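You operate a simulated robot arm through the tools that you are given. There is no shell and no other tool. Be economical: measure what you need, move in short steps, check, and stop when the job is done.

Carry out the task below with a simulated robot arm. There is one attempt and no reset: what you move stays moved.

Task
Take the orange magnet and put it on the square silver plate on the top of the shipping bench.

It is judged by the outcome, as a careful person would: the job done as asked, and still so three seconds after it is handed in. It fails if anything else is knocked over, pushed out of place, dropped, spilled or broken.

Robot
A 7-joint arm with a two-finger parallel gripper, fixed in place. Base frame: the origin is at the foot of the arm, x ahead of it, y to its left, z up; the work surface is at about z = 0.72. Readings come in m, degrees, newtons and seconds.
With the tool pointing down near the work surface it reaches from about 0.16 to 0.68 m from the base axis. Its first joint turns from -66.0 to 66.0 degrees. Payload 2.4 kg.
The TCP is the grasp point between the finger pads, 0.03 m short of the fingertips. In the tool frame z runs along the fingers and y along their closing line. Largest opening 0.094 m; finger width 0.028, thickness 0.01; the body of the gripper, 0.05 by 0.096 m, starts 0.055 m behind the TCP.
Orientation is that of the tool frame in the base frame, as a unit quaternion [w, x, y, z]. With the fingers straight down and closing along the base's y, the tool's x points along the base's -x, its y along +y and its z along -z.

Tools
- The arm moves only by the tool play_rows. Its argument "steps" is a list of rows, each a list of 7 numbers: the turn, a rotation vector about the tool's x, y, z in degrees, then the shift along the tool's x, y, z in m, then the finger opening in m, from 0 to 0.094. In form: [[rx, ry, rz, tx, ty, tz, claw], ...]. A call has 1 to 8 rows; each row is the pose to reach, as a shift and turn from the pose commanded when the call began, along the tool's axes at that moment. Each row takes 0.2 s and may step no farther than 0.05 m and 8.6 degrees from the row before; otherwise, or with a gripper value out of range, the whole call is refused. Where a pose cannot be reached the arm comes as near as it can. A force on the tool above 40 N (or 10 N above the force at the start of the call, whichever is more), or a blocked arm, ends the call early, and 0.2 s more pass. The fingers move at their own pace (about 0.153 m/s each) and stop on an object; they squeeze with about 37 N. The grip force told is the motor's: it shows also when the fingers shut on nothing. Time passes only in rows, and 0.2 s behind the last, so rows that repeat a pose let the fingers close. It gives the time, the measured TCP pose, the force on the tool (base axes), the opening and the grip force at its end, in the units of the frame above (readings bear some noise).
- Cameras (640 x 400 px; columns grow to the right, rows downward): "scene" is fixed at [0.0247, 0.4645, 1.4437]; the picture's right is [-0.86, -0.50, 0.00], its down [-0.29, 0.49, -0.82] and it looks along [0.41, -0.71, -0.57] (base axes); focal length 315 px, centre (320, 200). "wrist" rides on the gripper at [-0.037, 0, -0.058] in the tool frame; the picture's right is [0.00, -1.00, 0.00], its down [0.97, 0.00, -0.24] and it looks along [0.24, 0.00, 0.97] (tool axes); focal length 218 px, centre (320, 200).
- camera(camera): a new picture of that camera. The clock stands still meanwhile.
- probe_pixels(camera, pixels): for up to 12 pixels [column, row] of the newest picture of that camera ("zoom" is the newest enlarged one), the place [x, y, z] in the base frame of the surface seen there, good to about 0.002 m. The clock stands still meanwhile.
- zoom(camera, box): a new picture of the part [left, top, right, bottom] of that camera's present view, enlarged. The clock stands still meanwhile.
- hand_in(): hands the job in; it is judged then, once.

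Keep the steps short. Do not move on a guess: measure, check each grasp and each placing, and mend mistakes. In all there are 60 turns and 22 pictures (those below and enlarged ones count). Leave the gripper open and the arm clear of the work at the hand-in unless told otherwise, and finish with a single line.

The tools are called after ">>>" as name(argument=value, ...) on one line, values as JSON. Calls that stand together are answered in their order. play_rows: Moves the arm, as the interface text tells. Its arguments: {"type":"object","properties":{"steps":{"type":"array","items":{"type":"array","items":{"type":"number"}}}},"required":["steps"]} The other tools are called the same way: camera (camera) takes a picture; probe_pixels (camera, pixels) gives the place of the surface under pixels of a picture; zoom (camera, box) takes an enlarged picture of a part of a camera's view; hand_in () hands the job in.

At the start:

```text
t: 0.0
position: [0.3781, -0.1665, 0.976]
tool_rot: [0.0, 0.0, 1.0, 0.0]
wrist_force: [0.7, 0.0, -0.8]
finger_gap: 0.0939
gripper_force: 0.1
```

scene: 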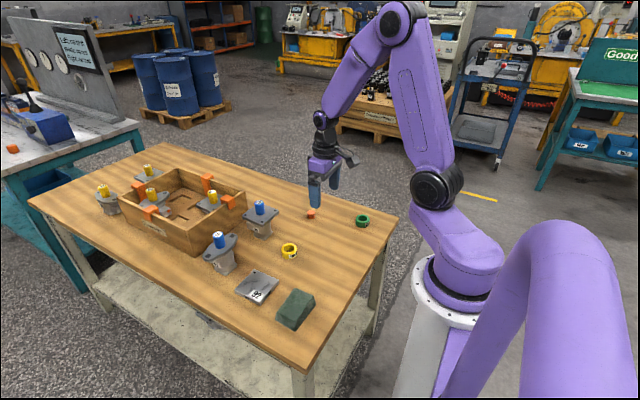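
wrist: 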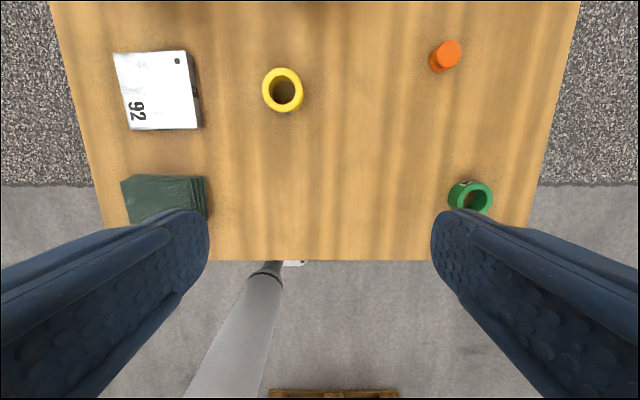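

I see a small orange piece at wrist (446,55) and a silver plate marked 92 at wrist (157,90). I'll enlarge both to check and measure them.

>>> zoom(camera="scene", box=[200, 180, 400, 340])

>>> probe_pixels(camera="wrist", pixels=[[449, 52], [436, 62], [440, 52], [458, 52], [449, 43], [480, 100], [120, 58], [183, 56], [192, 124], [132, 126], [157, 90], [230, 90]])

>>> zoom(camera="scene", box=[80, 150, 280, 275])

```text
2.50 times, centred on (300, 260) of scene
```

zoom: 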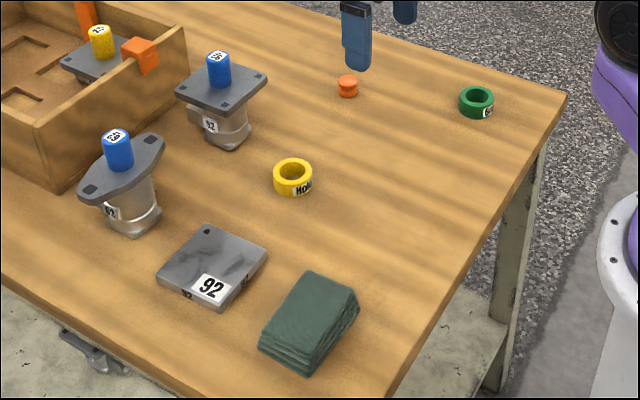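

```text
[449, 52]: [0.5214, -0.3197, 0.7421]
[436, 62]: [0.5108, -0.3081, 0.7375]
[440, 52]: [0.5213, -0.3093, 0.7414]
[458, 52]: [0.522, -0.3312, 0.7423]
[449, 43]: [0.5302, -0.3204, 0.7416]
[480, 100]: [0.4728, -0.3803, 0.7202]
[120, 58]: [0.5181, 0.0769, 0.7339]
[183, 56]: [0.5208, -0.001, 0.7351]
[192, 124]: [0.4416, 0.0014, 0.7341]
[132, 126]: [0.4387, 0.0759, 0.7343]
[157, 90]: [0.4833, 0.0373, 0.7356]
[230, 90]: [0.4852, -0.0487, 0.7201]
```

```text
3.20 times, centred on (180, 212) of scene
```

zoom: 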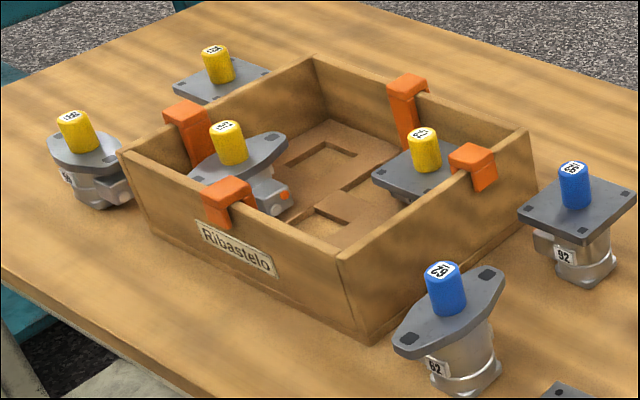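

The magnet is a small spool centred at about (0.521, -0.320), with its top at z 0.742. The plate runs x 0.438–0.522 and y 0–0.077, with its top at 0.735. Before I move, I'll probe the nearby blue-capped pumps and the yellow ring.

>>> probe_pixels(camera="zoom", pixels=[[573, 165], [634, 195], [585, 240], [520, 210], [610, 270], [440, 268], [500, 270], [395, 340], [470, 350]])

>>> probe_pixels(camera="scene", pixels=[[308, 211], [311, 210], [311, 216], [314, 211], [289, 245]])

```text
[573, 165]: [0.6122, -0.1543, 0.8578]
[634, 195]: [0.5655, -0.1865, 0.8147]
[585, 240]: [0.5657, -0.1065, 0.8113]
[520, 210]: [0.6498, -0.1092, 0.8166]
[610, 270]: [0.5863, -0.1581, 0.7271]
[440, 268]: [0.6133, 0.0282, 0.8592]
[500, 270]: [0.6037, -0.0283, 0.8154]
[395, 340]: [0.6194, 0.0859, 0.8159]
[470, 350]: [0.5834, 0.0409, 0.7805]
```

```text
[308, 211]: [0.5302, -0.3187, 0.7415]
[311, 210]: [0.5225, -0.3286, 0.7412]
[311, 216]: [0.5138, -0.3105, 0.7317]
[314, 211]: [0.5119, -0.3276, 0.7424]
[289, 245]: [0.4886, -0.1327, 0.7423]
```

All of the pumps (x > 0.565, tops at 0.86) are clear of the direct path. Next I move above the magnet to (0.5215, -0.320, 0.85) with the fingers at 0.06.

>>> play_rows(steps=[[0, 0, 0, -0.024, -0.0256, 0.021, 0.06], [0, 0, 0, -0.048, -0.0512, 0.042, 0.06], [0, 0, 0, -0.072, -0.0768, 0.063, 0.06], [0, 0, 0, -0.096, -0.1023, 0.084, 0.06], [0, 0, 0, -0.12, -0.128, 0.105, 0.06], [0, 0, 0, -0.1434, -0.1537, 0.126, 0.06], [0, 0, 0, -0.1434, -0.1537, 0.126, 0.06]])

>>> camera(camera="wrist")

```text
t: 1.6
position: [0.5202, -0.3182, 0.8505]
tool_rot: [0.001, -0.001, 1.0, 0.0]
wrist_force: [-0.7, 0.1, -0.3]
finger_gap: 0.0599
gripper_force: 0.0
```

```text
17 pictures are left
```

wrist: 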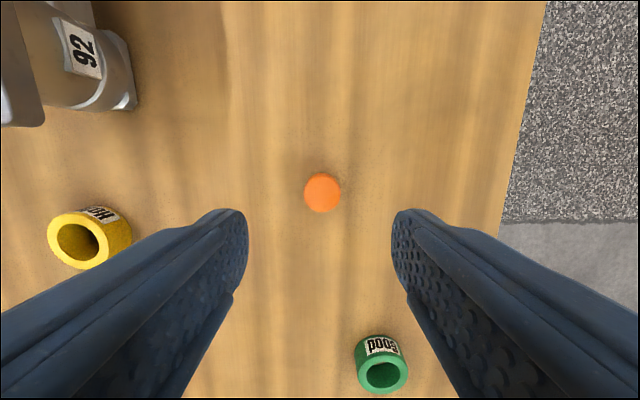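

The magnet's top is at wrist (322,192), centred between the fingers. I'll measure it again from this closer view.

>>> probe_pixels(camera="wrist", pixels=[[322, 192], [307, 192], [338, 192], [322, 177], [322, 207]])

```text
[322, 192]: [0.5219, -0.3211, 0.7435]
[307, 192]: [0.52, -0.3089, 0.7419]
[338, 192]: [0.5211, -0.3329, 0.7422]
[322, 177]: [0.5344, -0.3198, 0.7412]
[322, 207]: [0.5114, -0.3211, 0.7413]
```

The centre is confirmed at (0.522, -0.3205). I'll go straight down to TCP z ≈ 0.755, which puts the tips about 5 mm above the table, then check before closing.

>>> play_rows(steps=[[0, 0, 0, -0.001, -0.001, 0.03, 0.06], [0, 0, 0, -0.001, -0.001, 0.06, 0.06], [0, 0, 0, -0.001, -0.001, 0.08, 0.06], [0, 0, 0, -0.001, -0.001, 0.095, 0.06], [0, 0, 0, -0.001, -0.001, 0.095, 0.06]])

>>> camera(camera="wrist")

```text
t: 2.8
position: [0.5225, -0.3207, 0.7546]
tool_rot: [0.0, 0.0, 1.0, 0.0]
wrist_force: [0.0, 0.7, 0.2]
finger_gap: 0.0601
gripper_force: 0.0
```

```text
16 pictures are left
```

wrist: 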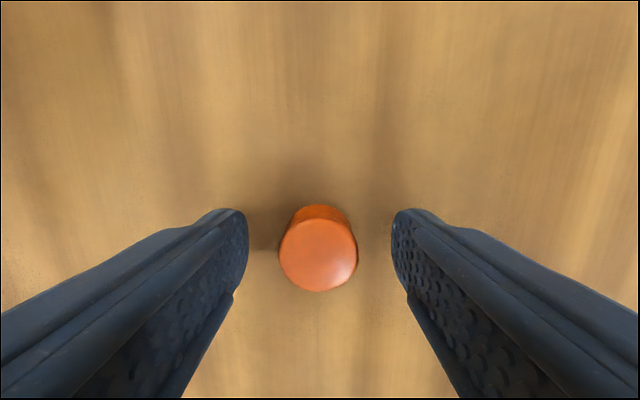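

The magnet sits between the fingers at wrist (318,250). Now I close on it.

>>> play_rows(steps=[[0, 0, 0, 0, 0, 0, 0.03], [0, 0, 0, 0, 0, 0, 0.01], [0, 0, 0, 0, 0, 0, 0.01], [0, 0, 0, 0, 0, 0, 0.01]])

```text
t: 3.8
position: [0.5217, -0.3196, 0.7544]
tool_rot: [0.0, 0.0, 1.0, 0.0]
wrist_force: [-0.1, 0.4, -0.7]
finger_gap: 0.0265
gripper_force: 36.9
```

The gap stopped at 0.0265 with 37 N, so the magnet is held. Next I lift 0.10 m and look.

>>> play_rows(steps=[[0, 0, 0, 0, 0, -0.02, 0.01], [0, 0, 0, 0, 0, -0.05, 0.01], [0, 0, 0, 0, 0, -0.08, 0.01], [0, 0, 0, 0, 0, -0.1, 0.01], [0, 0, 0, 0, 0, -0.1, 0.01]])

>>> camera(camera="wrist")

```text
t: 5.0
position: [0.5215, -0.3231, 0.8557]
tool_rot: [0.0, 0.0, 1.0, 0.001]
wrist_force: [-0.4, -0.2, -0.6]
finger_gap: 0.0264
gripper_force: 36.7
```

```text
15 pictures are left
```

wrist: 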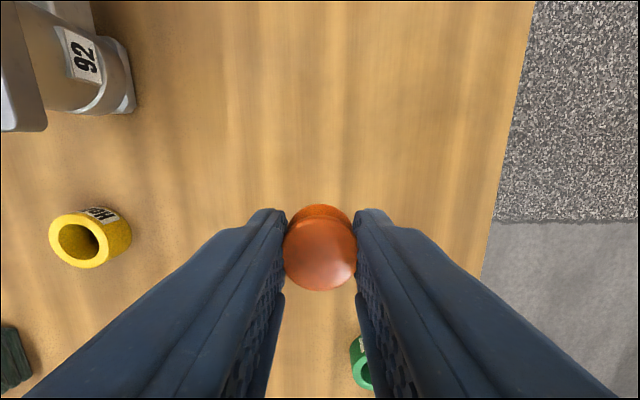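

The magnet came up in the fingers. Next I carry it at z ≈ 0.885 to above the plate centre, around (0.480, 0.038).

>>> play_rows(steps=[[0, 0, 0, 0.014, 0.03, -0.03, 0.01], [0, 0, 0, 0.028, 0.075, -0.03, 0.01], [0, 0, 0, 0.042, 0.12, -0.03, 0.01], [0, 0, 0, 0.042, 0.168, -0.03, 0.01], [0, 0, 0, 0.042, 0.216, -0.03, 0.01], [0, 0, 0, 0.042, 0.264, -0.03, 0.01], [0, 0, 0, 0.042, 0.312, -0.03, 0.01], [0, 0, 0, 0.042, 0.359, -0.03, 0.01]])

>>> camera(camera="wrist")

```text
t: 6.8
position: [0.4776, 0.0403, 0.8859]
tool_rot: [-0.001, 0.001, 1.0, 0.0]
wrist_force: [1.4, -0.3, -0.7]
finger_gap: 0.0262
gripper_force: 37.0
```

```text
14 pictures are left
```

wrist: 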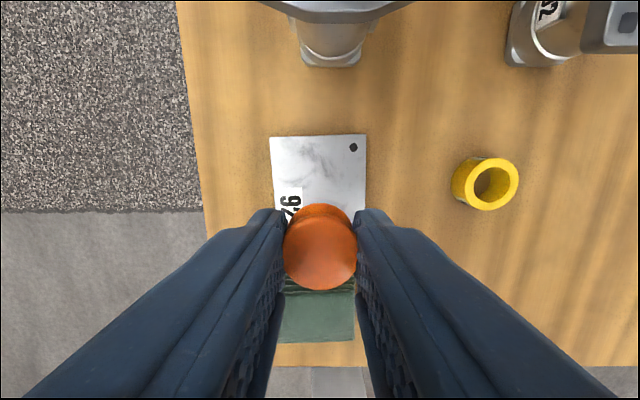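

The plate's dark hole is at wrist (353,147), and the held magnet is lined up over the plate's middle. I'll go down to about 7 mm above contact.

>>> play_rows(steps=[[0, 0, 0, 0, 0, 0.03, 0.01], [0, 0, 0, 0, 0, 0.06, 0.01], [0, 0, 0, 0, 0, 0.085, 0.01], [0, 0, 0, 0, 0, 0.1, 0.01], [0, 0, 0, 0, 0, 0.108, 0.01], [0, 0, 0, 0, 0, 0.108, 0.01]])

>>> zoom(camera="scene", box=[200, 220, 328, 300])

```text
t: 8.2
position: [0.4791, 0.0383, 0.7774]
tool_rot: [0.001, 0.001, 1.0, 0.0]
wrist_force: [0.1, -1.0, -0.8]
finger_gap: 0.0261
gripper_force: 37.0
```

```text
5.00 times, centred on (264, 260) of scene
```

zoom: 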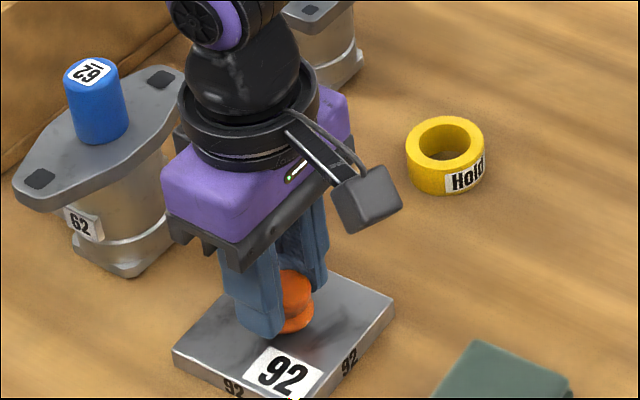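

The magnet is just above the plate and clear of the pump. Now I lower the last 7 mm in small steps and watch the force.

>>> play_rows(steps=[[0, 0, 0, 0, 0, 0.003, 0.01], [0, 0, 0, 0, 0, 0.005, 0.01], [0, 0, 0, 0, 0, 0.0065, 0.01], [0, 0, 0, 0, 0, 0.0065, 0.01]])

```text
t: 9.2
position: [0.4785, 0.0381, 0.7724]
tool_rot: [0.0, -0.001, 1.0, 0.0]
wrist_force: [0.1, 0.2, 0.2]
finger_gap: 0.0261
gripper_force: 36.6
```

There is no contact force yet, so I nudge down 1.5 mm more.

>>> play_rows(steps=[[0, 0, 0, 0, 0, 0.0008, 0.01], [0, 0, 0, 0, 0, 0.0015, 0.01], [0, 0, 0, 0, 0, 0.0015, 0.01]])

>>> zoom(camera="scene", box=[240, 265, 288, 295])

```text
t: 10.0
position: [0.4795, 0.0379, 0.7708]
tool_rot: [0.0, 0.0, 1.0, 0.0]
wrist_force: [-2.8, 0.5, 18.6]
finger_gap: 0.0272
gripper_force: 37.2
```

```text
13.33 times, centred on (264, 280) of scene
```

zoom: 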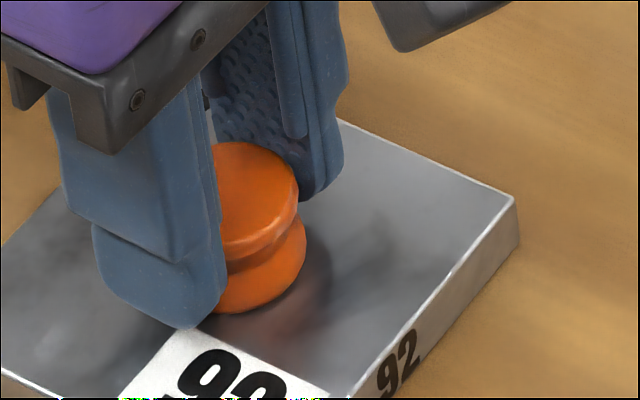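

An upward force of 18.6 N shows contact, and the magnet is resting on the plate. I ease up 1 mm and open the fingers to 0.06.

>>> play_rows(steps=[[0, 0, 0, 0, 0, -0.0007, 0.01], [0, 0, 0, 0, 0, -0.0007, 0.035], [0, 0, 0, 0, 0, -0.0007, 0.06], [0, 0, 0, 0, 0, -0.0007, 0.06]])

>>> camera(camera="wrist")

```text
t: 11.0
position: [0.4779, 0.0389, 0.7716]
tool_rot: [0.0, -0.001, 1.0, 0.001]
wrist_force: [-0.8, 0.3, 0.4]
finger_gap: 0.06
gripper_force: 0.1
```

```text
11 pictures are left
```

wrist: 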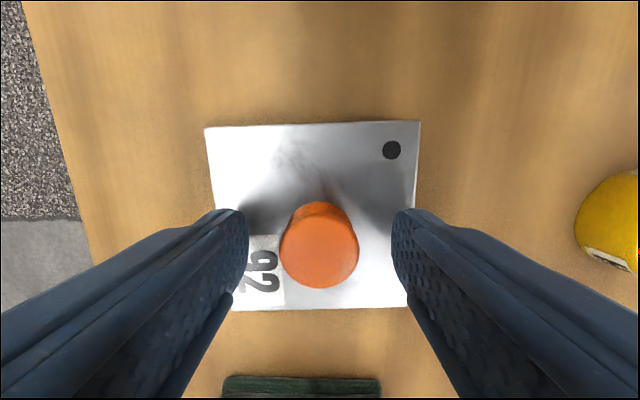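

The magnet stands free on the plate at wrist (319,245). Now I lift straight up about 0.18 m to get clear.

>>> play_rows(steps=[[0, 0, 0, 0, 0, -0.015, 0.06], [0, 0, 0, 0, 0, -0.04, 0.06], [0, 0, 0, 0, 0, -0.08, 0.06], [0, 0, 0, 0, 0, -0.12, 0.06], [0, 0, 0, 0, 0, -0.16, 0.06], [0, 0, 0, 0, 0, -0.18, 0.06], [0, 0, 0, 0, 0, -0.18, 0.06]])

>>> camera(camera="scene")

>>> camera(camera="wrist")

```text
t: 12.6
position: [0.4783, 0.0374, 0.951]
tool_rot: [0.0, 0.0, 1.0, -0.001]
wrist_force: [0.6, 0.1, -0.4]
finger_gap: 0.06
gripper_force: 0.0
```

```text
10 pictures are left
```

scene: 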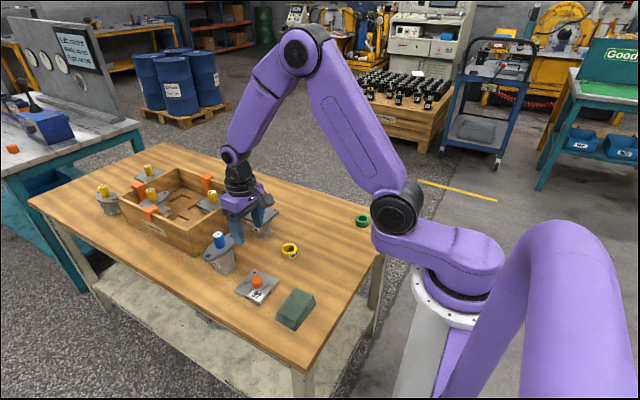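

```text
9 pictures are left
```

wrist: 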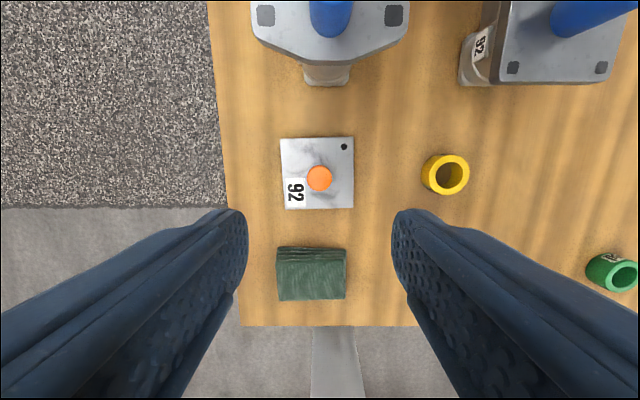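

The magnet is near the plate's middle at wrist (319,178), nothing else has moved, the gripper is open, and the arm is clear. I'm handing in.

>>> hand_in()

```text
The job is handed in.
```

The orange magnet is standing on the square silver plate on the bench; nothing else was moved, and the arm is clear with the gripper open.
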